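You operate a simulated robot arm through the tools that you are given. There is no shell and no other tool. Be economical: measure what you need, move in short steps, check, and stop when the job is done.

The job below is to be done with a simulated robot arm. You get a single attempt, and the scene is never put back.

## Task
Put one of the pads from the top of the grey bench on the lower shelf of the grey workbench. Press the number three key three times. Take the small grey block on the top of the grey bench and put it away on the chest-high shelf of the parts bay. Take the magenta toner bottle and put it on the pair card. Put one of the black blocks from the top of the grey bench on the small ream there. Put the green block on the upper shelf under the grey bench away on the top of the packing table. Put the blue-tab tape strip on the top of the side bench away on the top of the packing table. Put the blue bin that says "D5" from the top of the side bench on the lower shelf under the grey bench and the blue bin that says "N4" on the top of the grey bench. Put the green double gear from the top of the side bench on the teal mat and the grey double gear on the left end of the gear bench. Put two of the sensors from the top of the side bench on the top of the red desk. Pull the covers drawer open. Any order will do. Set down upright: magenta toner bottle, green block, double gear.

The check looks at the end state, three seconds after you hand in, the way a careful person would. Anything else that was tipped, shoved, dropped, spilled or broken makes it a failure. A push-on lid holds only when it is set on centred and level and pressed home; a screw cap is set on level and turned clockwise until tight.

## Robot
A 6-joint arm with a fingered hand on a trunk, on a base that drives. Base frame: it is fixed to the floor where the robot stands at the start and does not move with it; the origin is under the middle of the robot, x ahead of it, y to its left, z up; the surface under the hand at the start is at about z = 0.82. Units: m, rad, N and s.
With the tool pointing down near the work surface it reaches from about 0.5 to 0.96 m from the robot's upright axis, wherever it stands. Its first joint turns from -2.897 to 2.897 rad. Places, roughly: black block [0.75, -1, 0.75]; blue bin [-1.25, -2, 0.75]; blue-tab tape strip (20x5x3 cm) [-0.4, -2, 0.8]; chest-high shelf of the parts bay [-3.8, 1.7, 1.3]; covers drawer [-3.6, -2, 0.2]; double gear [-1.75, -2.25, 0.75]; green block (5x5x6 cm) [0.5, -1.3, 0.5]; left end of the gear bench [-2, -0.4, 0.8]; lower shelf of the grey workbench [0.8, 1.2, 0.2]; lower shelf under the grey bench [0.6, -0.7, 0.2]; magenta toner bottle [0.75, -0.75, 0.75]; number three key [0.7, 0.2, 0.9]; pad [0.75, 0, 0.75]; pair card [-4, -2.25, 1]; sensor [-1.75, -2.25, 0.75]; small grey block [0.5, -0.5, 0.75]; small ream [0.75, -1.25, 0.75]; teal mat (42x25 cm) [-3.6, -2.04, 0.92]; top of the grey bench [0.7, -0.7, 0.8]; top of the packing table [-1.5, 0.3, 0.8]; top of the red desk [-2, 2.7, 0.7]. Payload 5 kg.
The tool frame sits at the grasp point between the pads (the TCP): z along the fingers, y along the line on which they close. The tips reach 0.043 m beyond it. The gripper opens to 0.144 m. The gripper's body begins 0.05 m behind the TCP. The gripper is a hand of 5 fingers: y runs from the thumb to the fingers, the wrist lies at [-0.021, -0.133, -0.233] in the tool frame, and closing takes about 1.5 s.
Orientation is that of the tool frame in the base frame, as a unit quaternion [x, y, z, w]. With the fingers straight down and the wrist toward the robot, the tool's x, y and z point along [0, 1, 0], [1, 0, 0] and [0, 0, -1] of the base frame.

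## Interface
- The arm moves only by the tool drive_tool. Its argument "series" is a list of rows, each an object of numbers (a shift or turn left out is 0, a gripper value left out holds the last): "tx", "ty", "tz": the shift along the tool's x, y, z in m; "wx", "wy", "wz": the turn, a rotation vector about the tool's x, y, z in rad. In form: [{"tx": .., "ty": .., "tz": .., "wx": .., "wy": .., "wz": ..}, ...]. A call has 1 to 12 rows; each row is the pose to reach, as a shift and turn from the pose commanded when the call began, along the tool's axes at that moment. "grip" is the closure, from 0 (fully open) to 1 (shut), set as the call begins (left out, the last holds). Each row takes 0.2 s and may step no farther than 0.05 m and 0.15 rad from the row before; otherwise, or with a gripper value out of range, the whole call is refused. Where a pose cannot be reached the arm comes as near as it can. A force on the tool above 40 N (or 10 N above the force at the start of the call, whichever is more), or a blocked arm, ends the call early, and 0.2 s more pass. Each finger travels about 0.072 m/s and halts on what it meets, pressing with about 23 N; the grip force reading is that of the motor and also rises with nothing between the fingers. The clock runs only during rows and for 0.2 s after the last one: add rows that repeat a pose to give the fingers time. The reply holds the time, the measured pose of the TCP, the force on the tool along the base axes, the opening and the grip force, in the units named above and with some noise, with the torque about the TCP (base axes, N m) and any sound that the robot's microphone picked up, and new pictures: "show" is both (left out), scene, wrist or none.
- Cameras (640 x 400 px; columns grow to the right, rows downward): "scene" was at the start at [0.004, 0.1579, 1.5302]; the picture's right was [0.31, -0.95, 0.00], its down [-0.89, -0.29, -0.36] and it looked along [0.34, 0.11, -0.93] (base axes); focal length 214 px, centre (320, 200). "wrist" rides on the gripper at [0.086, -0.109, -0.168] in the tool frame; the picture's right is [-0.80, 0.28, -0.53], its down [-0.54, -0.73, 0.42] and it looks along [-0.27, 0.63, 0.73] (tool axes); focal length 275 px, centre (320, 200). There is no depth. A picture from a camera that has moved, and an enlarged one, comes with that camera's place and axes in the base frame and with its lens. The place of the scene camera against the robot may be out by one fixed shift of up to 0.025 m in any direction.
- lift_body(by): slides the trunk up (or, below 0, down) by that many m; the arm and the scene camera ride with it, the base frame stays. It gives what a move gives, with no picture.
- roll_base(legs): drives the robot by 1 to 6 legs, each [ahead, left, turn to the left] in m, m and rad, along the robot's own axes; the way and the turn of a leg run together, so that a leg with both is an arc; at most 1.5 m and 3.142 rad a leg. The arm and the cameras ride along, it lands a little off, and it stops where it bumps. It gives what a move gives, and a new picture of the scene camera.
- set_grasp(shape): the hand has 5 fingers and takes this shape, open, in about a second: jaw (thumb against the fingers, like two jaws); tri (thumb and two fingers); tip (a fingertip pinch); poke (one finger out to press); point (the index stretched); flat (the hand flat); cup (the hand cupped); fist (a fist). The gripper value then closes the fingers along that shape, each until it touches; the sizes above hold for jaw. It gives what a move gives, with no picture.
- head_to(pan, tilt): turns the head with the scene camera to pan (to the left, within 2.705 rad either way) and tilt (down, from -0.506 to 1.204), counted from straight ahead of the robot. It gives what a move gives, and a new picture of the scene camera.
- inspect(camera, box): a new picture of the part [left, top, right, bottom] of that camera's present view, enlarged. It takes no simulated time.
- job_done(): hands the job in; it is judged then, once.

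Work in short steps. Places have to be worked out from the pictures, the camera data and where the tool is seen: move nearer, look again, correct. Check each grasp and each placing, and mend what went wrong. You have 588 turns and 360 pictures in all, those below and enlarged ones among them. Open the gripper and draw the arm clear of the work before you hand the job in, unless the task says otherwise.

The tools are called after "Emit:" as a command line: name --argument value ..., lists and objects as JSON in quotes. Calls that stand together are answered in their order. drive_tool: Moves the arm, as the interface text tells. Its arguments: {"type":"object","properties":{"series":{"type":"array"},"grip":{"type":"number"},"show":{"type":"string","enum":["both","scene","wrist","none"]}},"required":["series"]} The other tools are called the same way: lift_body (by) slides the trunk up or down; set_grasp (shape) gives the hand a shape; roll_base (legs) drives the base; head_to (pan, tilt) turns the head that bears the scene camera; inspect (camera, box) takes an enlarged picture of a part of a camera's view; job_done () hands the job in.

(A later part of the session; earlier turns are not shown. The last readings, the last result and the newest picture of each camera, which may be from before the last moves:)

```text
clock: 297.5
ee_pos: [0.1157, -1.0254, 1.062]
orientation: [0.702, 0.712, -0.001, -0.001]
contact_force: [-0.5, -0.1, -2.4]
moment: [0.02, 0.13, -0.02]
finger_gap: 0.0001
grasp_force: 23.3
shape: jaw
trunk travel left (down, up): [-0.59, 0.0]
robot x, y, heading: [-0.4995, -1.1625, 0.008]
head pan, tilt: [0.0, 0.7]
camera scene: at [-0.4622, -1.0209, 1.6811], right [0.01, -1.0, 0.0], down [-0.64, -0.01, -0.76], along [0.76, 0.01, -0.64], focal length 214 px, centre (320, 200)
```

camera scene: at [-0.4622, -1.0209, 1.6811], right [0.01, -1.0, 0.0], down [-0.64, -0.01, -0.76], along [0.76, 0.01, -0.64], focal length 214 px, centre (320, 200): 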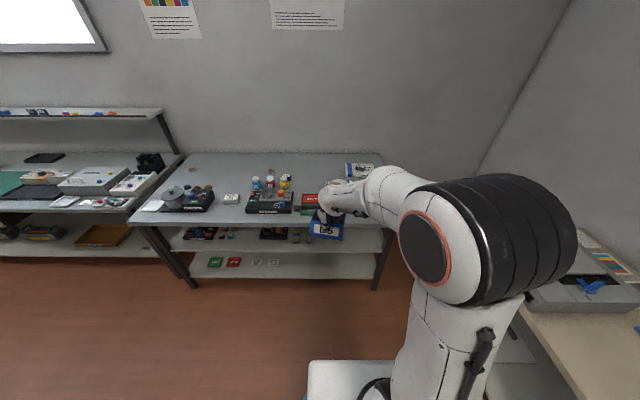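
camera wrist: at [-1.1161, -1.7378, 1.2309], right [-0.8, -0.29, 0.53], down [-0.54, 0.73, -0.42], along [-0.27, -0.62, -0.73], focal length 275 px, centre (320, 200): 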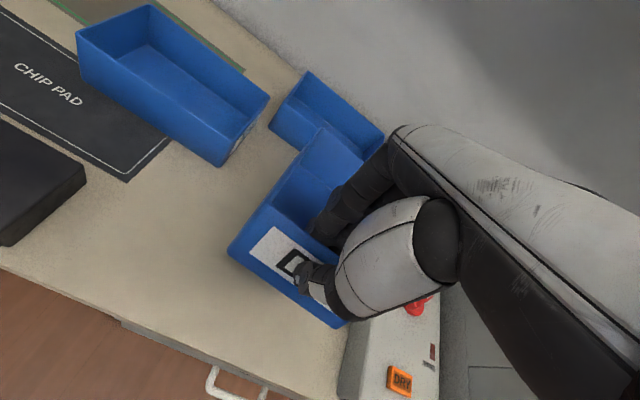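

Emit:
roll_base --legs '[[-0.12, 0.05, 0]]'

Emit:
lift_body --by -0.4

Emit:
lift_body --by -0.19

Emit:
drive_tool --series '[{"tz": 0.04}, {"tz": 0.08}, {"tz": 0.12}]'

```text
clock: 298.8
ee_pos: [-0.0049, -0.9757, 1.0619]
orientation: [0.702, 0.712, 0.0, 0.001]
contact_force: [-0.6, -0.5, -1.6]
moment: [0.01, 0.11, -0.03]
finger_gap: 0.0
grasp_force: 23.1
shape: jaw
trunk travel left (down, up): [-0.59, 0.0]
robot x, y, heading: [-0.6181, -1.1135, 0.009]
head pan, tilt: [0.0, 0.7]
camera scene: at [-0.5835, -0.9715, 1.6811], right [0.01, -1.0, 0.0], down [-0.64, 0.0, -0.77], along [0.77, 0.0, -0.64], focal length 214 px, centre (320, 200)
```

scene: 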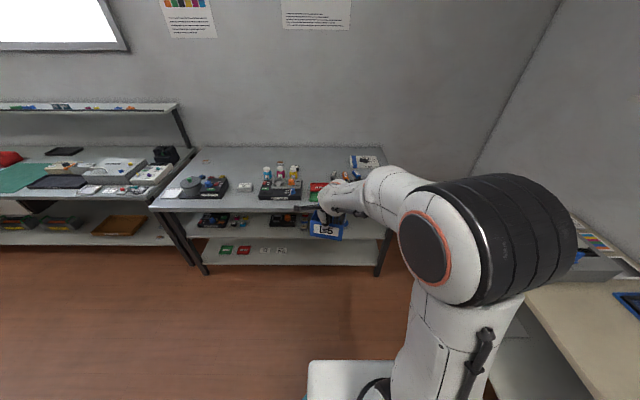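

```text
clock: 302.6
ee_pos: [-0.0042, -0.9762, 0.6615]
orientation: [0.702, 0.712, -0.001, -0.001]
contact_force: [-0.1, 0.4, -1.8]
moment: [0.03, 0.17, -0.05]
finger_gap: 0.0
grasp_force: 23.4
shape: jaw
trunk travel left (down, up): [-0.19, 0.4]
robot x, y, heading: [-0.6177, -1.1098, 0.01]
head pan, tilt: [0.0, 0.7]
```

```text
clock: 304.7
ee_pos: [-0.0037, -0.9772, 0.4728]
orientation: [0.703, 0.711, -0.001, -0.001]
contact_force: [-0.7, 0.5, -1.4]
moment: [0.03, 0.15, -0.01]
finger_gap: 0.0
grasp_force: 22.7
shape: jaw
trunk travel left (down, up): [0.0, 0.59]
robot x, y, heading: [-0.6173, -1.1179, 0.006]
head pan, tilt: [0.0, 0.7]
```

```text
clock: 305.5
ee_pos: [-0.005, -0.9751, 0.3515]
orientation: [0.705, 0.709, 0.002, -0.003]
contact_force: [1.7, 1.5, 1.4]
moment: [-0.11, 0.16, 0.08]
finger_gap: 0.0
grasp_force: 23.2
shape: jaw
trunk travel left (down, up): [0.0, 0.59]
robot x, y, heading: [-0.615, -1.1143, 0.006]
head pan, tilt: [0.0, 0.7]
camera scene: at [-0.583, -0.9719, 1.0913], right [0.01, -1.0, 0.0], down [-0.64, 0.0, -0.77], along [0.77, 0.0, -0.64], focal length 214 px, centre (320, 200)
camera wrist: at [-0.1136, -0.8913, 0.5219], right [0.29, -0.8, 0.53], down [-0.72, -0.54, -0.43], along [0.63, -0.26, -0.73], focal length 275 px, centre (320, 200)
```

scene: 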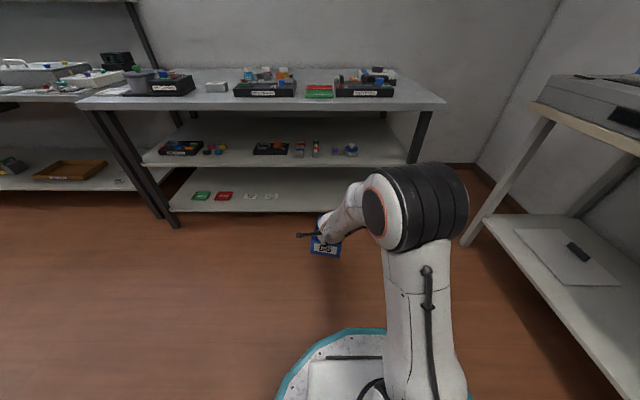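
wrist: 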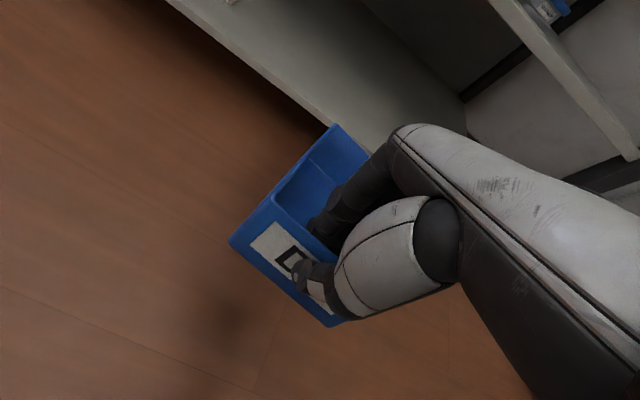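

Emit:
inspect --camera "scene" --box '[260, 150, 420, 280]'

```text
3.08 times, centred on (340, 215) of scene
camera zoom: at [-0.583, -0.9719, 1.0913], right [0.01, -1.0, 0.0], down [-0.64, 0.0, -0.77], along [0.77, 0.0, -0.64], focal length 660 px, centre (258, 154)
```

zoom: 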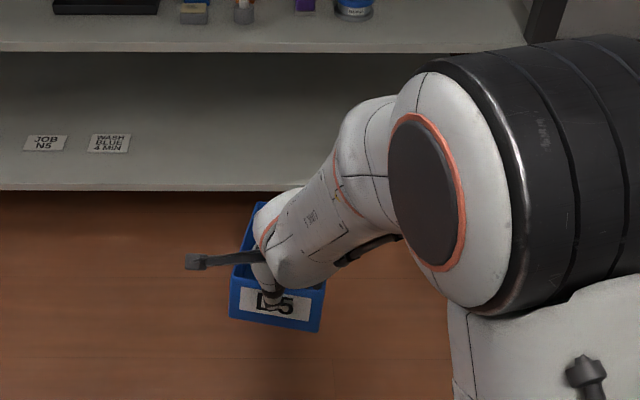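

Emit:
roll_base --legs '[[0.3, -0.03, 0]]'

Emit:
inspect --camera "wrist" --box '[0, 0, 640, 400]'

Emit:
drive_tool --series '[{"tz": 0.02}, {"tz": 0.035}, {"tz": 0.045}, {"tz": 0.052}, {"tz": 0.059}, {"tz": 0.066}]' --show "wrist"

```text
clock: 307.6
ee_pos: [0.2937, -1.0031, 0.3517]
orientation: [0.701, 0.713, 0.0, -0.001]
contact_force: [-0.4, 0.1, -1.7]
moment: [0.02, 0.17, 0.0]
finger_gap: 0.0001
grasp_force: 23.0
shape: jaw
trunk travel left (down, up): [0.0, 0.59]
robot x, y, heading: [-0.3182, -1.1409, 0.011]
head pan, tilt: [0.0, 0.7]
camera scene: at [-0.2835, -0.9996, 1.0911], right [0.01, -1.0, 0.0], down [-0.64, -0.01, -0.76], along [0.76, 0.01, -0.64], focal length 214 px, centre (320, 200)
```

scene: 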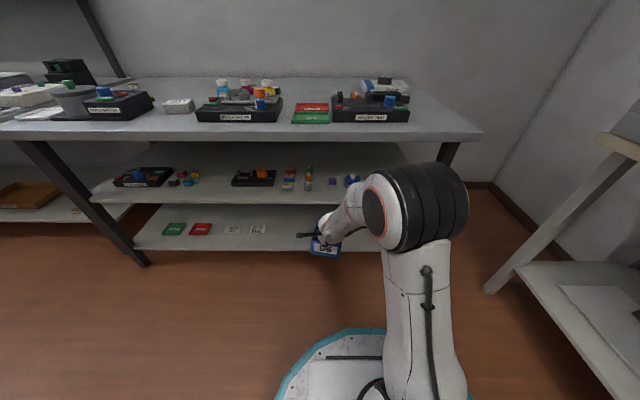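

```text
1.00 times, centred on (320, 200) of wrist (not enlarged: the box is as wide or as high as the picture)
camera zoom: at [0.1844, -0.9185, 0.5206], right [0.3, -0.79, 0.53], down [-0.72, -0.55, -0.42], along [0.63, -0.26, -0.73], focal length 275 px, centre (320, 200)
```

zoom: 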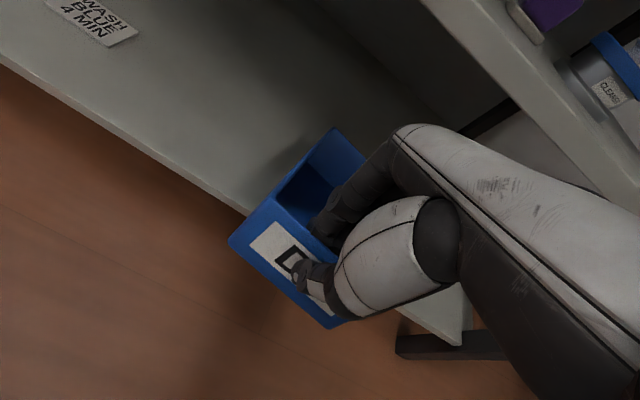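

```text
clock: 309.0
ee_pos: [0.2941, -1.0016, 0.2851]
orientation: [0.701, 0.713, -0.001, 0.0]
contact_force: [-0.1, 1.4, 0.2]
moment: [-0.05, 0.05, -0.01]
finger_gap: 0.0001
grasp_force: 23.5
shape: jaw
trunk travel left (down, up): [0.0, 0.59]
robot x, y, heading: [-0.3157, -1.1401, 0.007]
head pan, tilt: [0.0, 0.7]
camera wrist: at [0.1843, -0.9183, 0.4547], right [0.3, -0.79, 0.53], down [-0.72, -0.55, -0.42], along [0.63, -0.26, -0.73], focal length 275 px, centre (320, 200)
```

wrist: 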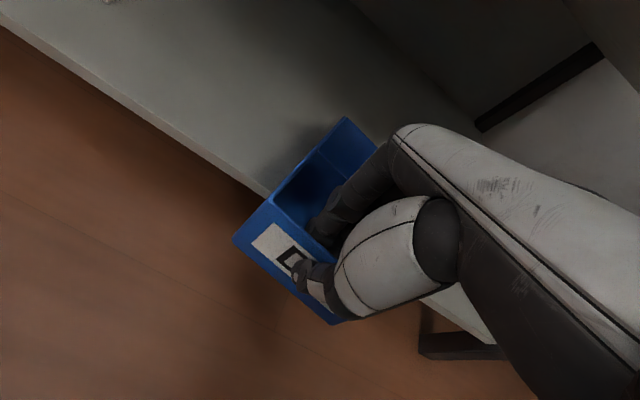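

Emit:
drive_tool --series '[{"tz": -0.006, "ty": 0.02}, {"tz": -0.006, "ty": 0.045}, {"tz": -0.006, "ty": 0.07}, {"tz": -0.006, "ty": 0.095}, {"tz": -0.006, "ty": 0.12}]' --show "wrist"

```text
clock: 310.2
ee_pos: [0.4138, -1.0005, 0.2927]
orientation: [0.701, 0.713, 0.0, 0.001]
contact_force: [-0.1, 0.0, -1.2]
moment: [-0.02, 0.07, -0.05]
finger_gap: 0.0001
grasp_force: 23.7
shape: jaw
trunk travel left (down, up): [0.0, 0.59]
robot x, y, heading: [-0.3163, -1.1415, 0.01]
head pan, tilt: [0.0, 0.7]
camera wrist: at [0.3039, -0.9167, 0.4609], right [0.3, -0.79, 0.53], down [-0.72, -0.55, -0.42], along [0.63, -0.26, -0.73], focal length 275 px, centre (320, 200)
```

wrist: 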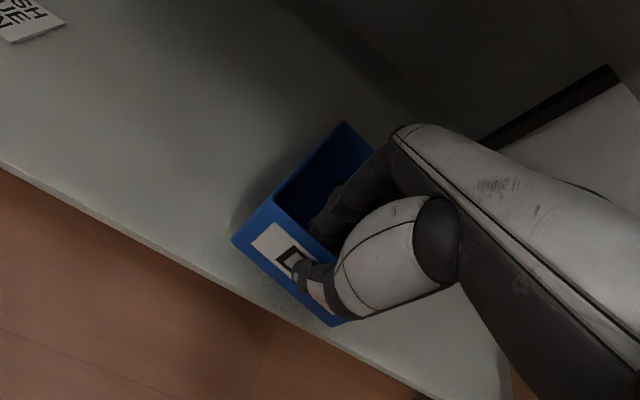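

Inside the shelf without contact. Lower to the shelf gently and release.

Emit:
drive_tool --series '[{"ty": 0.01, "tz": 0.004}, {"ty": 0.01, "tz": 0.009}, {"ty": 0.01, "tz": 0.014}, {"ty": 0.01, "tz": 0.018}, {"ty": 0.01, "tz": 0.022}]' --show "none"

Emit:
drive_tool --series '[{}, {}, {}, {}]' --grip 0.5 --show "wrist"

```text
clock: 311.4
ee_pos: [0.4246, -1.0007, 0.2692]
orientation: [0.702, 0.713, -0.001, 0.0]
contact_force: [-0.1, -0.2, -0.1]
moment: [-0.06, -0.01, -0.01]
finger_gap: 0.0
grasp_force: 23.5
shape: jaw
trunk travel left (down, up): [0.0, 0.59]
robot x, y, heading: [-0.318, -1.1437, 0.007]
head pan, tilt: [0.0, 0.7]
```

```text
clock: 312.4
ee_pos: [0.4256, -1.0004, 0.2706]
orientation: [0.702, 0.713, 0.0, 0.0]
contact_force: [-0.7, -0.2, 0.1]
moment: [-0.01, 0.04, 0.01]
finger_gap: 0.0716
grasp_force: 0.1
shape: jaw
trunk travel left (down, up): [0.0, 0.59]
robot x, y, heading: [-0.3218, -1.136, 0.007]
head pan, tilt: [0.0, 0.7]
camera wrist: at [0.3144, -0.9164, 0.4386], right [0.3, -0.79, 0.53], down [-0.72, -0.55, -0.42], along [0.63, -0.26, -0.73], focal length 275 px, centre (320, 200)
```

wrist: 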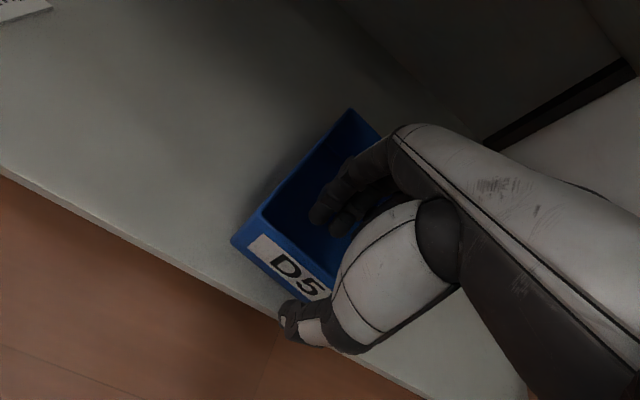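

Emit:
drive_tool --series '[{"tz": -0.025}, {"tz": -0.05}, {"tz": -0.06, "ty": -0.03}, {"tz": -0.065, "ty": -0.075}, {"tz": -0.065, "ty": -0.12}, {"tz": -0.065, "ty": -0.16}]' --show "wrist"

```text
clock: 313.8
ee_pos: [0.2639, -1.0051, 0.3346]
orientation: [0.702, 0.712, 0.0, -0.001]
contact_force: [0.4, -0.1, 0.4]
moment: [-0.01, -0.01, 0.0]
finger_gap: 0.0718
grasp_force: 0.0
shape: jaw
trunk travel left (down, up): [0.0, 0.59]
robot x, y, heading: [-0.3172, -1.1369, 0.009]
head pan, tilt: [0.0, 0.7]
camera wrist: at [0.1531, -0.9204, 0.5026], right [0.3, -0.79, 0.53], down [-0.72, -0.55, -0.42], along [0.63, -0.26, -0.73], focal length 275 px, centre (320, 200)
```

wrist: 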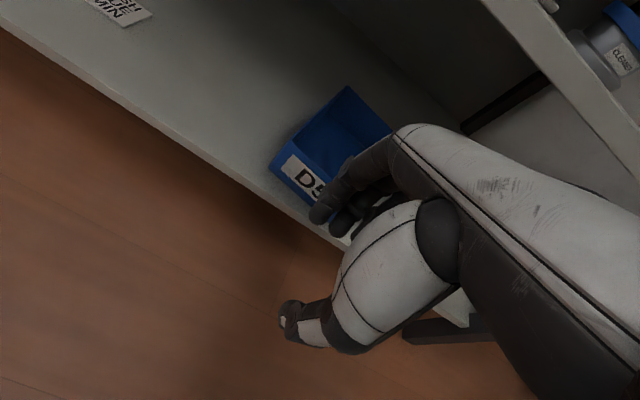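

Emit:
roll_base --legs '[[-0.25, -0.05, 0]]'

Emit:
lift_body --by 0.4

Emit:
lift_body --by 0.19

Emit:
drive_tool --series '[{"tz": -0.04}, {"tz": -0.08}, {"tz": -0.12}, {"tz": -0.15}]' --show "none"

Emit:
roll_base --legs '[[0, -0.02, -1.57], [0, -0.76, 0]]'

Emit:
inspect --camera "wrist" --box '[0, 0, 640, 400]'

```text
clock: 315.6
ee_pos: [0.0138, -1.0543, 0.3331]
orientation: [0.701, 0.713, 0.0, 0.0]
contact_force: [0.9, 0.2, -0.7]
moment: [0.02, 0.02, -0.02]
finger_gap: 0.0718
grasp_force: 0.1
shape: jaw
trunk travel left (down, up): [0.0, 0.59]
robot x, y, heading: [-0.5715, -1.1939, 0.01]
head pan, tilt: [0.0, 0.7]
camera scene: at [-0.5326, -1.0521, 1.0912], right [0.01, -1.0, 0.0], down [-0.64, -0.01, -0.76], along [0.76, 0.01, -0.64], focal length 214 px, centre (320, 200)
```

scene: 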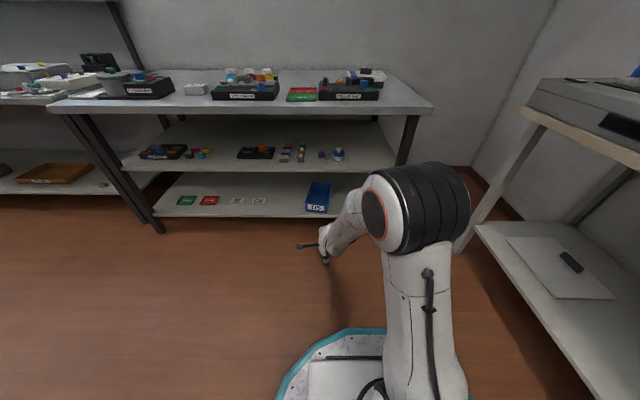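

```text
clock: 319.4
ee_pos: [0.014, -1.0551, 0.7336]
orientation: [0.701, 0.713, 0.0, -0.001]
contact_force: [0.1, -0.1, 0.8]
moment: [0.0, 0.0, 0.0]
finger_gap: 0.0717
grasp_force: 0.0
shape: jaw
trunk travel left (down, up): [-0.4, 0.19]
robot x, y, heading: [-0.5654, -1.1923, 0.009]
head pan, tilt: [0.0, 0.7]
```

```text
clock: 321.5
ee_pos: [0.0145, -1.0545, 0.9234]
orientation: [0.7, 0.714, -0.001, -0.001]
contact_force: [-0.5, -0.5, 0.4]
moment: [-0.04, -0.01, 0.02]
finger_gap: 0.0719
grasp_force: 0.1
shape: jaw
trunk travel left (down, up): [-0.59, 0.0]
robot x, y, heading: [-0.5679, -1.1919, 0.012]
head pan, tilt: [0.0, 0.7]
```

```text
clock: 322.5
ee_pos: [0.015, -1.0541, 1.0757]
orientation: [0.701, 0.713, -0.001, 0.0]
contact_force: [-0.8, 0.5, -0.7]
moment: [0.01, -0.03, 0.0]
finger_gap: 0.0718
grasp_force: 0.0
shape: jaw
trunk travel left (down, up): [-0.59, 0.0]
robot x, y, heading: [-0.5646, -1.1943, 0.008]
head pan, tilt: [0.0, 0.7]
```

```text
clock: 330.5
ee_pos: [-1.2026, -1.7944, 1.0734]
orientation: [1.0, 0.011, 0.001, -0.001]
contact_force: [-0.4, 0.3, -1.2]
moment: [0.01, -0.02, -0.03]
finger_gap: 0.0718
grasp_force: 0.1
shape: jaw
trunk travel left (down, up): [-0.59, 0.0]
robot x, y, heading: [-1.345, -1.2121, -1.556]
head pan, tilt: [0.0, 0.7]
camera scene: at [-1.1775, -1.2516, 1.6812], right [-1.0, -0.02, 0.0], down [-0.01, 0.64, -0.76], along [0.01, -0.76, -0.64], focal length 214 px, centre (320, 200)
```

scene: 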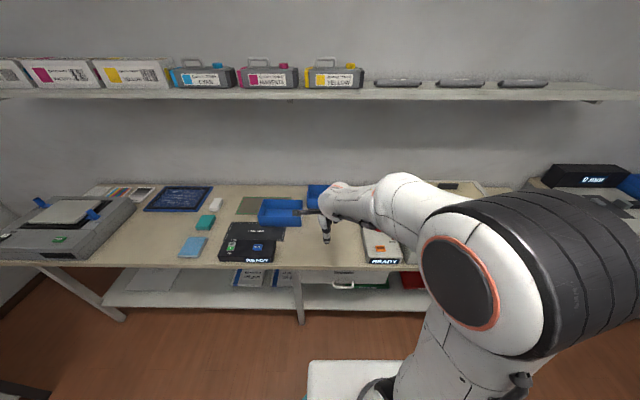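

```text
1.00 times, centred on (320, 200) of wrist (not enlarged: the box is as wide or as high as the picture)
camera zoom: at [-1.1202, -1.6851, 1.2435], right [-0.79, -0.3, 0.53], down [-0.56, 0.71, -0.42], along [-0.25, -0.63, -0.73], focal length 275 px, centre (320, 200)
```

zoom: 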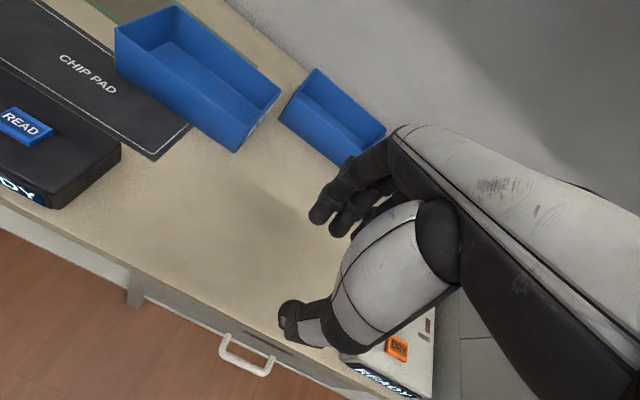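

Emit:
inspect --camera "wrist" --box '[220, 80, 300, 160]'

Emit:
drive_tool --series '[{"ty": 0.0, "tx": -0.05}, {"tx": -0.05, "tz": 0.05}, {"tx": -0.05, "tz": 0.09}]' --show "none"

Emit:
inspect --camera "wrist" --box '[160, 0, 400, 150]'

```text
5.00 times, centred on (260, 120) of wrist
camera zoom: at [-1.1202, -1.6851, 1.2435], right [-0.79, -0.3, 0.53], down [-0.56, 0.71, -0.42], along [-0.25, -0.63, -0.73], focal length 1376 px, centre (620, 600)
```

zoom: 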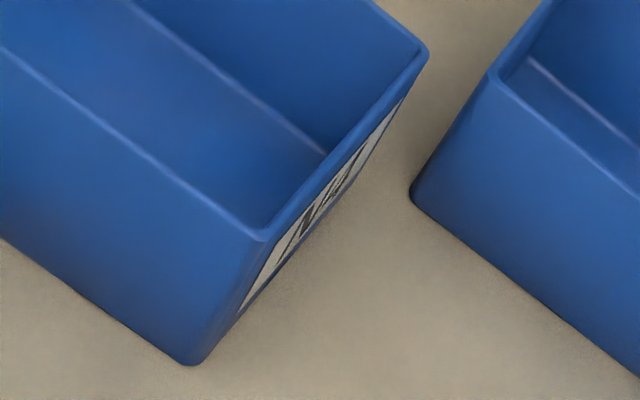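

```text
clock: 331.3
ee_pos: [-1.2512, -1.7959, 0.9846]
orientation: [1.0, -0.004, 0.012, -0.003]
contact_force: [1.8, -1.9, 0.8]
moment: [0.07, 0.23, 0.19]
finger_gap: 0.0717
grasp_force: 0.1
shape: jaw
trunk travel left (down, up): [-0.59, 0.0]
robot x, y, heading: [-1.3428, -1.2111, -1.555]
head pan, tilt: [0.0, 0.7]
```

```text
2.67 times, centred on (280, 75) of wrist
camera zoom: at [-1.1686, -1.6899, 1.1556], right [-0.81, -0.28, 0.51], down [-0.53, 0.73, -0.43], along [-0.25, -0.62, -0.74], focal length 734 px, centre (427, 533)
```

zoom: 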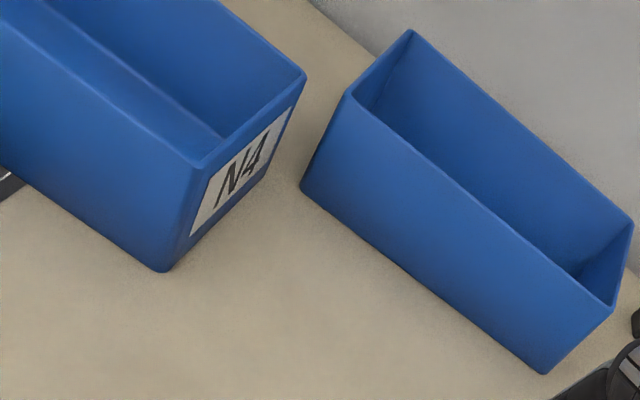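

The left bin is N4. Shift base and move over its front wall.

Emit:
roll_base --legs '[[0.03, 0.25, -0.015]]'

Emit:
drive_tool --series '[{"tz": -0.03, "ty": 0.03}, {"tz": -0.04, "ty": 0.07, "tx": 0.01}, {"tz": -0.04, "ty": 0.11, "tx": 0.02}, {"tz": -0.04, "ty": 0.15, "tx": 0.03}]' --show "wrist"

```text
clock: 333.1
ee_pos: [-1.014, -1.8251, 0.9848]
orientation: [1.0, 0.003, 0.0, -0.001]
contact_force: [0.3, 0.4, 0.0]
moment: [-0.02, 0.01, -0.01]
finger_gap: 0.0721
grasp_force: 0.0
shape: jaw
trunk travel left (down, up): [-0.59, 0.0]
robot x, y, heading: [-1.0966, -1.24, -1.572]
head pan, tilt: [0.0, 0.7]
camera scene: at [-0.9294, -1.2824, 1.6811], right [-1.0, 0.0, 0.0], down [0.0, 0.64, -0.76], along [0.0, -0.76, -0.64], focal length 214 px, centre (320, 200)
```

scene: 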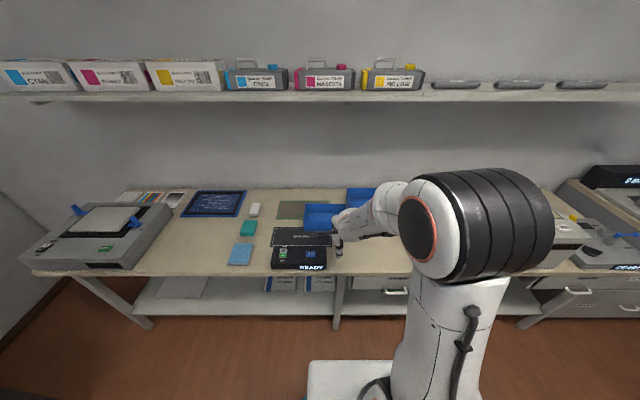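

```text
clock: 334.1
ee_pos: [-0.9836, -1.9758, 1.0235]
orientation: [1.0, 0.002, -0.001, 0.001]
contact_force: [0.0, -0.2, 0.0]
moment: [0.05, 0.03, 0.02]
finger_gap: 0.072
grasp_force: 0.1
shape: jaw
trunk travel left (down, up): [-0.59, 0.0]
robot x, y, heading: [-1.0965, -1.2421, -1.574]
head pan, tilt: [0.0, 0.7]
camera wrist: at [-0.8969, -1.8674, 1.191], right [-0.79, -0.29, 0.54], down [-0.55, 0.72, -0.42], along [-0.27, -0.63, -0.73], focal length 275 px, centre (320, 200)
```

wrist: 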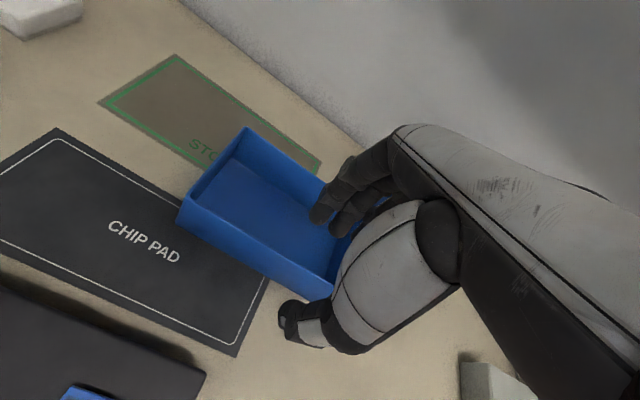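

Emit:
drive_tool --series '[{"tx": 0.025, "ty": 0.034}, {"tx": 0.025, "ty": 0.034, "tz": 0.04}, {"tx": 0.025, "ty": 0.034, "tz": 0.07}, {"tx": 0.025, "ty": 0.034, "tz": 0.09}, {"tx": 0.025, "ty": 0.034, "tz": 0.1}]' --show "wrist"

```text
clock: 335.3
ee_pos: [-0.9587, -2.0106, 0.9235]
orientation: [1.0, 0.003, 0.001, 0.0]
contact_force: [0.1, 0.0, 0.4]
moment: [0.01, -0.01, 0.03]
finger_gap: 0.0718
grasp_force: 0.1
shape: jaw
trunk travel left (down, up): [-0.59, 0.0]
robot x, y, heading: [-1.0958, -1.2432, -1.572]
head pan, tilt: [0.0, 0.7]
camera wrist: at [-0.8736, -1.9006, 1.0931], right [-0.79, -0.29, 0.53], down [-0.55, 0.72, -0.42], along [-0.26, -0.63, -0.73], focal length 275 px, centre (320, 200)
```

wrist: 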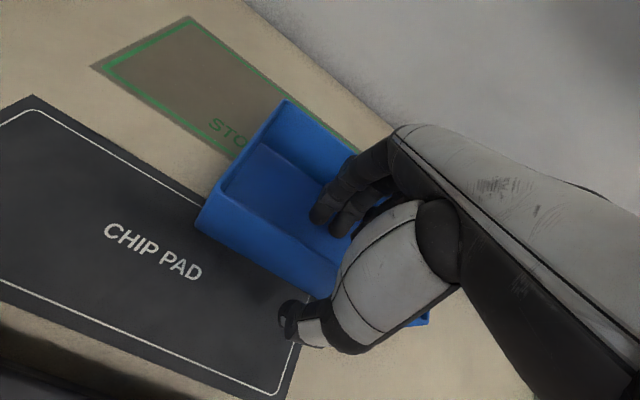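

Emit:
drive_tool --series '[{}, {}, {}, {}, {}, {}]' --grip 1.0 --show "none"

Emit:
drive_tool --series '[{"tz": -0.03}, {"tz": -0.06}, {"tz": -0.1}, {"tz": -0.14, "ty": -0.02}, {"tz": -0.15, "ty": -0.06}, {"tz": -0.15, "ty": -0.1}, {"tz": -0.15, "ty": -0.14}, {"tz": -0.15, "ty": -0.18}]' --show "wrist"

```text
clock: 336.7
ee_pos: [-0.9583, -2.0082, 0.9234]
orientation: [1.0, 0.002, 0.0, 0.0]
contact_force: [0.5, -0.2, -0.1]
moment: [0.0, -0.03, 0.03]
finger_gap: 0.0
grasp_force: 23.0
shape: jaw
trunk travel left (down, up): [-0.59, 0.0]
robot x, y, heading: [-1.0973, -1.2456, -1.572]
head pan, tilt: [0.0, 0.7]
```

```text
clock: 338.5
ee_pos: [-0.959, -1.8279, 1.0757]
orientation: [1.0, 0.004, 0.001, 0.0]
contact_force: [0.0, 0.6, -2.0]
moment: [0.07, -0.06, 0.02]
finger_gap: 0.0
grasp_force: 23.1
shape: jaw
out of reach, approached as far as the arm can: row 4
trunk travel left (down, up): [-0.59, 0.0]
robot x, y, heading: [-1.0941, -1.2414, -1.575]
head pan, tilt: [0.0, 0.7]
camera wrist: at [-0.874, -1.7194, 1.2448], right [-0.8, -0.29, 0.53], down [-0.55, 0.72, -0.42], along [-0.26, -0.63, -0.73], focal length 275 px, centre (320, 200)
```

wrist: 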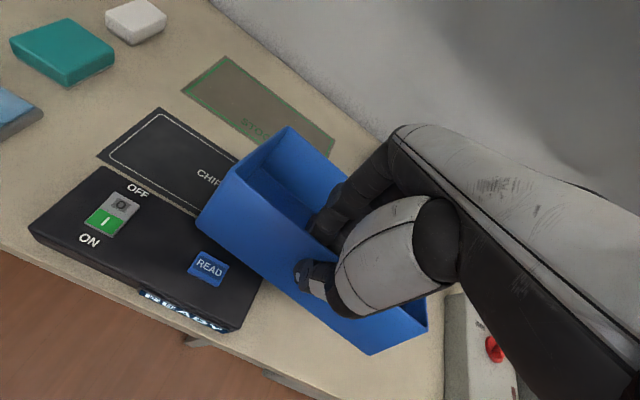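

N4 is held. Drive to the grey bench spot near (0.77, -0.36).

Emit:
roll_base --legs '[[-0.02, 0.93, 0], [-0.23, 0, 0], [0, 0, 1.575], [0.0, 0.5, 0]]'

Emit:
head_to --pan 0.2 --tilt 0.85

```text
clock: 351.1
ee_pos: [0.408, -0.3516, 1.0749]
orientation: [0.701, 0.713, 0.0, 0.0]
contact_force: [0.7, 0.0, -2.0]
moment: [0.02, 0.05, -0.01]
finger_gap: 0.0
grasp_force: 23.0
shape: jaw
trunk travel left (down, up): [-0.59, 0.0]
robot x, y, heading: [-0.1755, -0.4967, 0.014]
head pan, tilt: [0.0, 0.7]
camera scene: at [-0.1423, -0.3531, 1.6811], right [0.01, -1.0, 0.0], down [-0.64, -0.01, -0.76], along [0.76, 0.01, -0.64], focal length 214 px, centre (320, 200)
```

scene: 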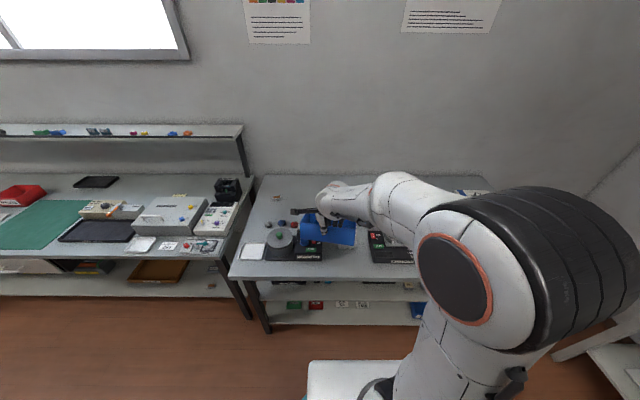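

```text
clock: 351.8
ee_pos: [0.4076, -0.3504, 1.0755]
orientation: [0.701, 0.713, -0.001, -0.001]
contact_force: [-0.4, -0.3, -2.2]
moment: [0.04, 0.09, -0.02]
finger_gap: 0.0
grasp_force: 22.6
shape: jaw
trunk travel left (down, up): [-0.59, 0.0]
robot x, y, heading: [-0.1746, -0.4936, 0.011]
head pan, tilt: [0.201, 0.85]
camera scene: at [-0.1507, -0.338, 1.6689], right [0.21, -0.98, 0.0], down [-0.73, -0.16, -0.66], along [0.65, 0.14, -0.75], focal length 214 px, centre (320, 200)
```

scene: 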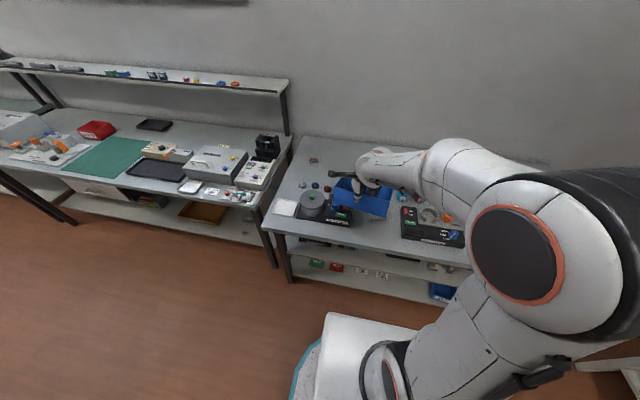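

Emit:
roll_base --legs '[[0.12, 0, -0.01]]'

Emit:
drive_tool --series '[{"ty": 0.045}, {"ty": 0.09}, {"ty": 0.135}, {"ty": 0.18}, {"ty": 0.22}, {"ty": 0.24, "tz": 0.03}]'

```text
clock: 353.1
ee_pos: [0.5295, -0.3559, 1.0745]
orientation: [0.705, 0.709, -0.001, -0.001]
contact_force: [1.3, 0.4, -2.2]
moment: [0.04, 0.16, 0.01]
finger_gap: 0.0001
grasp_force: 22.9
shape: jaw
trunk travel left (down, up): [-0.59, 0.0]
robot x, y, heading: [-0.0532, -0.4946, -0.0]
head pan, tilt: [0.201, 0.85]
camera scene: at [-0.028, -0.3377, 1.6688], right [0.2, -0.98, 0.0], down [-0.74, -0.15, -0.66], along [0.65, 0.13, -0.75], focal length 214 px, centre (320, 200)
```

scene: 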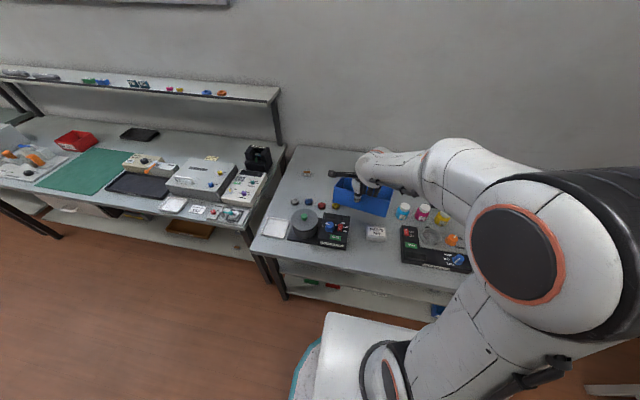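

```text
clock: 354.4
ee_pos: [0.7544, -0.3457, 1.0301]
orientation: [0.711, 0.703, 0.001, 0.017]
contact_force: [-0.9, 0.7, -1.5]
moment: [0.07, 0.12, 0.0]
finger_gap: 0.0001
grasp_force: 23.3
shape: jaw
out of reach, approached as far as the arm can: row 3, 4, 5, 6
trunk travel left (down, up): [-0.59, 0.0]
robot x, y, heading: [-0.0609, -0.4938, -0.007]
head pan, tilt: [0.201, 0.85]
camera scene: at [-0.0277, -0.3379, 1.6689], right [0.2, -0.98, 0.0], down [-0.74, -0.15, -0.66], along [0.65, 0.13, -0.75], focal length 214 px, centre (320, 200)
camera wrist: at [0.6413, -0.2555, 1.1941], right [0.26, -0.79, 0.56], down [-0.72, -0.54, -0.43], along [0.64, -0.29, -0.71], focal length 275 px, centre (320, 200)
```

scene: 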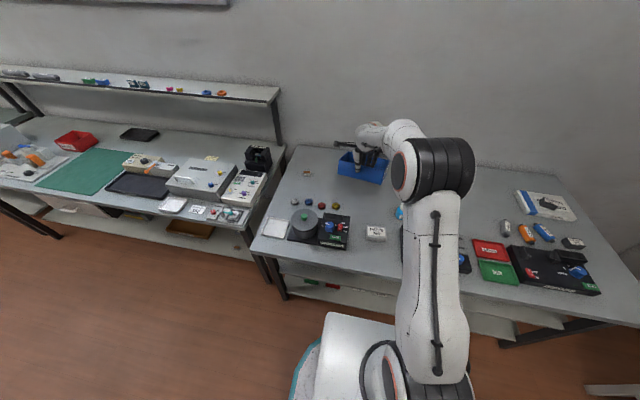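
wrist: 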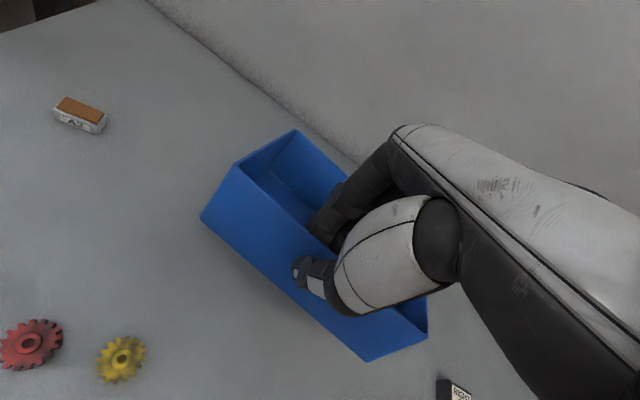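

Emit:
drive_tool --series '[{"tz": 0.04}, {"tz": 0.08}, {"tz": 0.11}, {"tz": 0.125}, {"tz": 0.135}, {"tz": 0.142}, {"tz": 0.149}]' --show "wrist"

```text
clock: 356.1
ee_pos: [0.7526, -0.3452, 0.881]
orientation: [0.706, 0.708, 0.0, 0.0]
contact_force: [0.0, -1.4, 21.7]
moment: [-0.02, 0.07, 0.01]
finger_gap: 0.0015
grasp_force: 23.4
shape: jaw
out of reach, approached as far as the arm can: row 1
trunk travel left (down, up): [-0.59, 0.0]
robot x, y, heading: [-0.0587, -0.4933, 0.002]
head pan, tilt: [0.201, 0.85]
camera wrist: at [0.6426, -0.2616, 1.0508], right [0.29, -0.8, 0.53], down [-0.72, -0.55, -0.42], along [0.63, -0.26, -0.73], focal length 275 px, centre (320, 200)
```

wrist: 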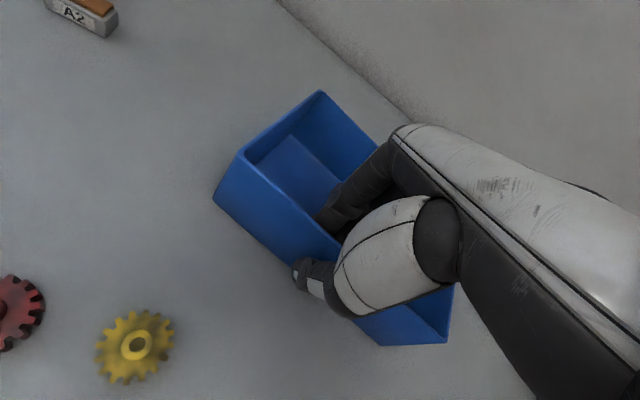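

Touched down (21 N). Release and lift out.

Emit:
drive_tool --series '[{"tz": -0.006}, {"tz": -0.006}, {"tz": -0.006}, {"tz": -0.006}, {"tz": -0.006}]' --grip 0.5 --show "none"

Emit:
drive_tool --series '[{"tz": -0.03}, {"tz": -0.07}, {"tz": -0.11}, {"tz": -0.13, "ty": -0.04}, {"tz": -0.14, "ty": -0.08}, {"tz": -0.14, "ty": -0.12}]' --show "both"

```text
clock: 357.2
ee_pos: [0.7532, -0.3465, 0.8874]
orientation: [0.705, 0.709, -0.001, -0.001]
contact_force: [0.1, -0.1, -0.1]
moment: [0.0, 0.0, -0.01]
finger_gap: 0.0714
grasp_force: 0.0
shape: jaw
trunk travel left (down, up): [-0.59, 0.0]
robot x, y, heading: [-0.0554, -0.4952, -0.004]
head pan, tilt: [0.201, 0.85]
```

```text
clock: 358.6
ee_pos: [0.6333, -0.3465, 1.0295]
orientation: [0.705, 0.709, 0.0, 0.0]
contact_force: [-0.3, -0.3, 0.5]
moment: [0.0, -0.01, -0.01]
finger_gap: 0.0719
grasp_force: 0.0
shape: jaw
out of reach, approached as far as the arm can: row 3
trunk travel left (down, up): [-0.59, 0.0]
robot x, y, heading: [-0.0535, -0.495, -0.001]
head pan, tilt: [0.201, 0.85]
camera scene: at [-0.0297, -0.3377, 1.6689], right [0.2, -0.98, 0.0], down [-0.74, -0.15, -0.66], along [0.65, 0.13, -0.75], focal length 214 px, centre (320, 200)
camera wrist: at [0.5229, -0.2616, 1.1979], right [0.29, -0.8, 0.53], down [-0.72, -0.55, -0.42], along [0.63, -0.26, -0.73], focal length 275 px, centre (320, 200)
```

scene: 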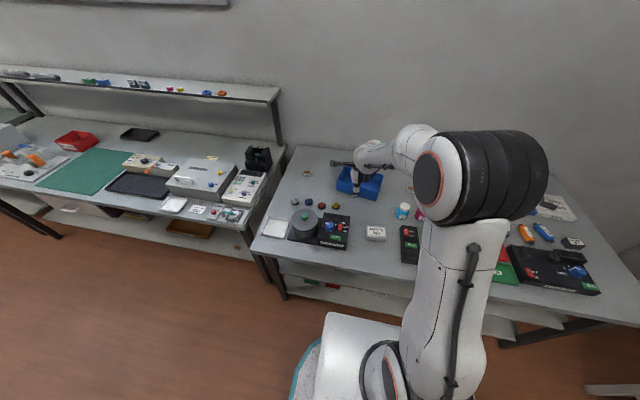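
wrist: 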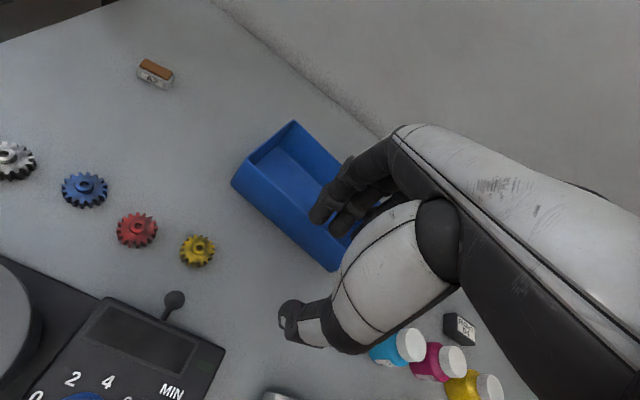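

N4 is on the bench. Next the small grey block ("PADS N4"); back up a little and look from above.

Emit:
roll_base --legs '[[-0.15, -0.08, 0]]'

Emit:
inspect --camera "wrist" --box '[0, 0, 640, 400]'

```text
clock: 360.1
ee_pos: [0.482, -0.4262, 1.0295]
orientation: [0.705, 0.709, 0.0, 0.0]
contact_force: [0.2, 0.6, -0.4]
moment: [0.03, -0.01, 0.01]
finger_gap: 0.072
grasp_force: 0.0
shape: jaw
trunk travel left (down, up): [-0.59, 0.0]
robot x, y, heading: [-0.2112, -0.5757, -0.002]
head pan, tilt: [0.201, 0.85]
camera scene: at [-0.18, -0.4173, 1.669], right [0.2, -0.98, 0.0], down [-0.74, -0.15, -0.66], along [0.65, 0.13, -0.75], focal length 214 px, centre (320, 200)
```

scene: 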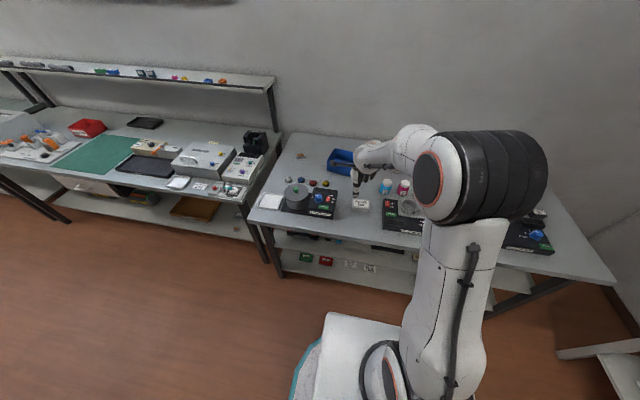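

```text
1.00 times, centred on (320, 200) of wrist (not enlarged: the box is as wide or as high as the picture)
camera zoom: at [0.3731, -0.3408, 1.1977], right [0.29, -0.8, 0.53], down [-0.72, -0.55, -0.42], along [0.63, -0.26, -0.73], focal length 275 px, centre (320, 200)
```

zoom: 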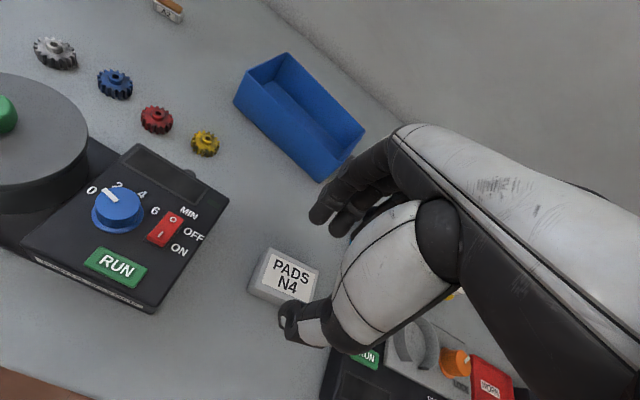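

Emit:
drive_tool --series '[{"ty": 0.022, "tx": -0.018, "tz": 0.03}, {"ty": 0.045, "tx": -0.037, "tz": 0.06}, {"ty": 0.045, "tx": -0.037, "tz": 0.1}, {"ty": 0.045, "tx": -0.037, "tz": 0.13}, {"ty": 0.045, "tx": -0.037, "tz": 0.15}]' --grip 0.15 --show "wrist"

```text
clock: 361.3
ee_pos: [0.5281, -0.4609, 0.8784]
orientation: [0.705, 0.709, 0.0, 0.0]
contact_force: [1.5, 0.3, 0.1]
moment: [-0.03, 0.03, 0.03]
finger_gap: 0.122
grasp_force: 0.1
shape: jaw
trunk travel left (down, up): [-0.59, 0.0]
robot x, y, heading: [-0.209, -0.5753, -0.001]
head pan, tilt: [0.201, 0.85]
camera wrist: at [0.4188, -0.3763, 1.0473], right [0.29, -0.8, 0.53], down [-0.72, -0.55, -0.42], along [0.63, -0.26, -0.73], focal length 275 px, centre (320, 200)
```

wrist: 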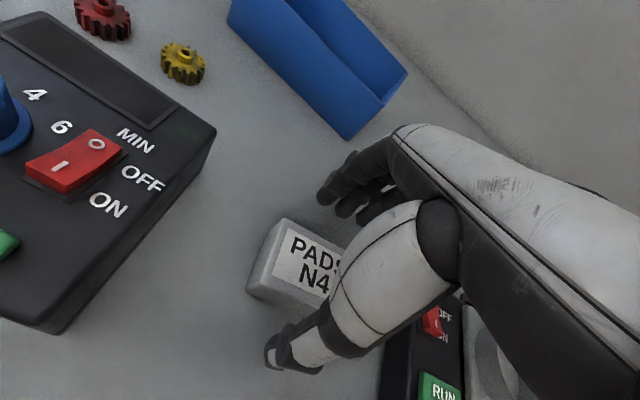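

Emit:
drive_tool --series '[{"tz": 0.004}, {"tz": 0.004}, {"tz": 0.004}, {"tz": 0.004}, {"tz": 0.004}, {"tz": 0.004}]' --grip 1.0 --show "none"

Emit:
drive_tool --series '[{"tz": -0.04}, {"tz": -0.08}, {"tz": -0.12}, {"tz": -0.16}, {"tz": -0.2}]' --show "wrist"

```text
clock: 362.7
ee_pos: [0.5281, -0.4614, 0.8738]
orientation: [0.705, 0.71, 0.0, 0.0]
contact_force: [0.1, 0.4, -1.0]
moment: [0.03, 0.01, -0.03]
finger_gap: 0.0549
grasp_force: 22.8
shape: jaw
trunk travel left (down, up): [-0.59, 0.0]
robot x, y, heading: [-0.2026, -0.5742, -0.008]
head pan, tilt: [0.201, 0.85]
```

```text
clock: 363.9
ee_pos: [0.5213, -0.4535, 1.0634]
orientation: [0.709, 0.705, -0.001, 0.012]
contact_force: [-0.2, -0.4, -1.1]
moment: [0.0, -0.03, 0.02]
finger_gap: 0.0548
grasp_force: 23.0
shape: jaw
out of reach, approached as far as the arm can: row 4, 5
trunk travel left (down, up): [-0.59, 0.0]
robot x, y, heading: [-0.2079, -0.5749, -0.003]
head pan, tilt: [0.201, 0.85]
camera wrist: at [0.4103, -0.3653, 1.2299], right [0.27, -0.79, 0.55], down [-0.72, -0.55, -0.42], along [0.64, -0.28, -0.72], focal length 275 px, centre (320, 200)
```

wrist: 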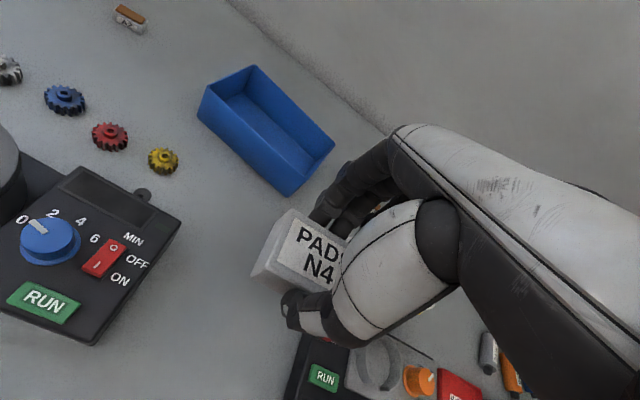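

Grey block held. Drive to the parts bay via the north aisle.

Emit:
drive_tool --series '[{"ty": -0.05}, {"ty": -0.1}, {"ty": -0.14}]' --show "none"

Emit:
roll_base --legs '[[0.05, 1.5, 0], [0, 0.45, 0], [0, 0, 3.14], [1.5, 0, 0], [0.6, 0, 0]]'

Emit:
head_to --pan 0.15 --tilt 0.3

```text
clock: 364.7
ee_pos: [0.381, -0.4539, 1.0656]
orientation: [0.706, 0.708, 0.0, 0.0]
contact_force: [0.8, 0.2, -0.9]
moment: [-0.02, 0.02, -0.02]
finger_gap: 0.0547
grasp_force: 23.6
shape: jaw
trunk travel left (down, up): [-0.59, 0.0]
robot x, y, heading: [-0.2065, -0.5736, -0.0]
head pan, tilt: [0.201, 0.85]
```

```text
refused: leg 1 is longer than a leg can be; nothing moved
```

```text
clock: 365.7
ee_pos: [0.3806, -0.4532, 1.0658]
orientation: [0.705, 0.709, 0.0, 0.001]
contact_force: [-0.7, -0.5, -1.6]
moment: [-0.01, 0.03, -0.01]
finger_gap: 0.0547
grasp_force: 22.5
shape: jaw
trunk travel left (down, up): [-0.59, 0.0]
robot x, y, heading: [-0.2079, -0.5712, -0.006]
head pan, tilt: [0.15, 0.3]
camera scene: at [-0.1635, -0.4186, 1.7172], right [0.15, -0.99, 0.0], down [-0.29, -0.04, -0.95], along [0.94, 0.14, -0.3], focal length 214 px, centre (320, 200)
```

scene: 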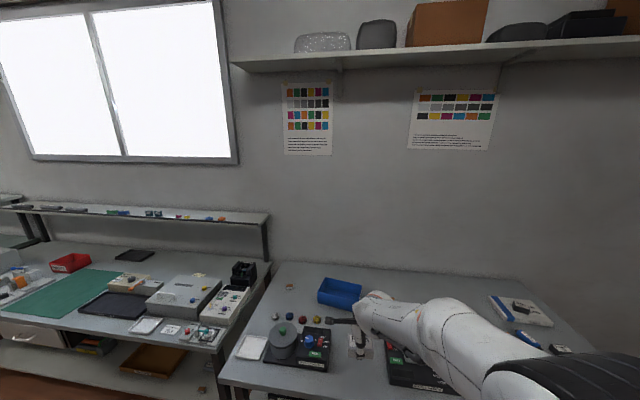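

Emit:
roll_base --legs '[[0.0, 1.45, 0], [0, 0.45, 0], [0, 0, 3.14], [1.5, 0, 0], [0.6, 0, 0]]'

Emit:
head_to --pan -0.2 --tilt 0.3

```text
clock: 392.6
ee_pos: [-2.8723, 1.1978, 1.0643]
orientation: [0.713, -0.701, 0.001, 0.0]
contact_force: [-0.1, 0.0, -0.6]
moment: [0.01, -0.03, -0.03]
finger_gap: 0.054
grasp_force: 23.0
shape: jaw
trunk travel left (down, up): [-0.59, 0.0]
robot x, y, heading: [-2.286, 1.3248, -3.132]
head pan, tilt: [0.15, 0.3]
camera scene: at [-2.3054, 1.138, 1.7172], right [-0.16, 0.99, 0.0], down [0.29, 0.05, -0.96], along [-0.94, -0.15, -0.3], focal length 214 px, centre (320, 200)
```

scene: 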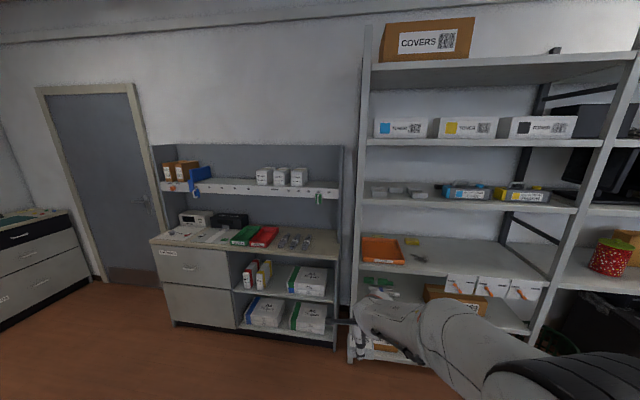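

```text
clock: 393.4
ee_pos: [-2.8718, 1.1972, 1.0648]
orientation: [0.713, -0.701, 0.0, 0.0]
contact_force: [-0.4, -0.6, -0.8]
moment: [0.0, 0.01, 0.0]
finger_gap: 0.0542
grasp_force: 23.4
shape: jaw
trunk travel left (down, up): [-0.59, 0.0]
robot x, y, heading: [-2.2876, 1.3217, -3.131]
head pan, tilt: [-0.201, 0.3]
camera scene: at [-2.3045, 1.1705, 1.7173], right [0.19, 0.98, 0.0], down [0.29, -0.06, -0.96], along [-0.94, 0.18, -0.3], focal length 214 px, centre (320, 200)
```

scene: 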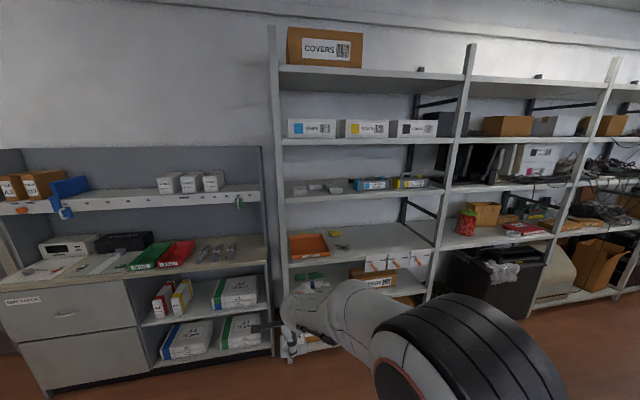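

Emit:
inspect --camera "scene" --box '[270, 120, 470, 220]'

```text
3.20 times, centred on (370, 170) of scene
camera zoom: at [-2.3045, 1.1705, 1.7173], right [0.19, 0.98, 0.0], down [0.29, -0.06, -0.96], along [-0.94, 0.18, -0.3], focal length 686 px, centre (160, 296)
```

zoom: 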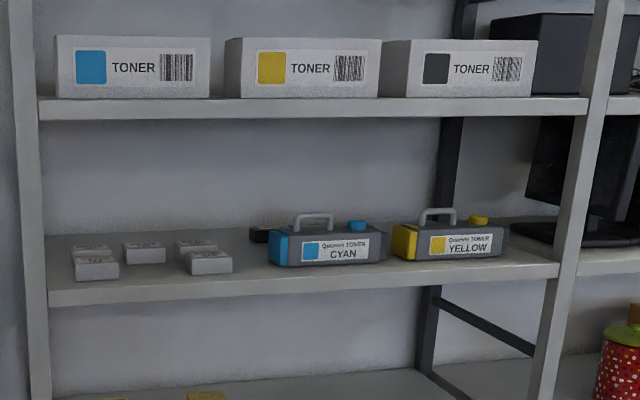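

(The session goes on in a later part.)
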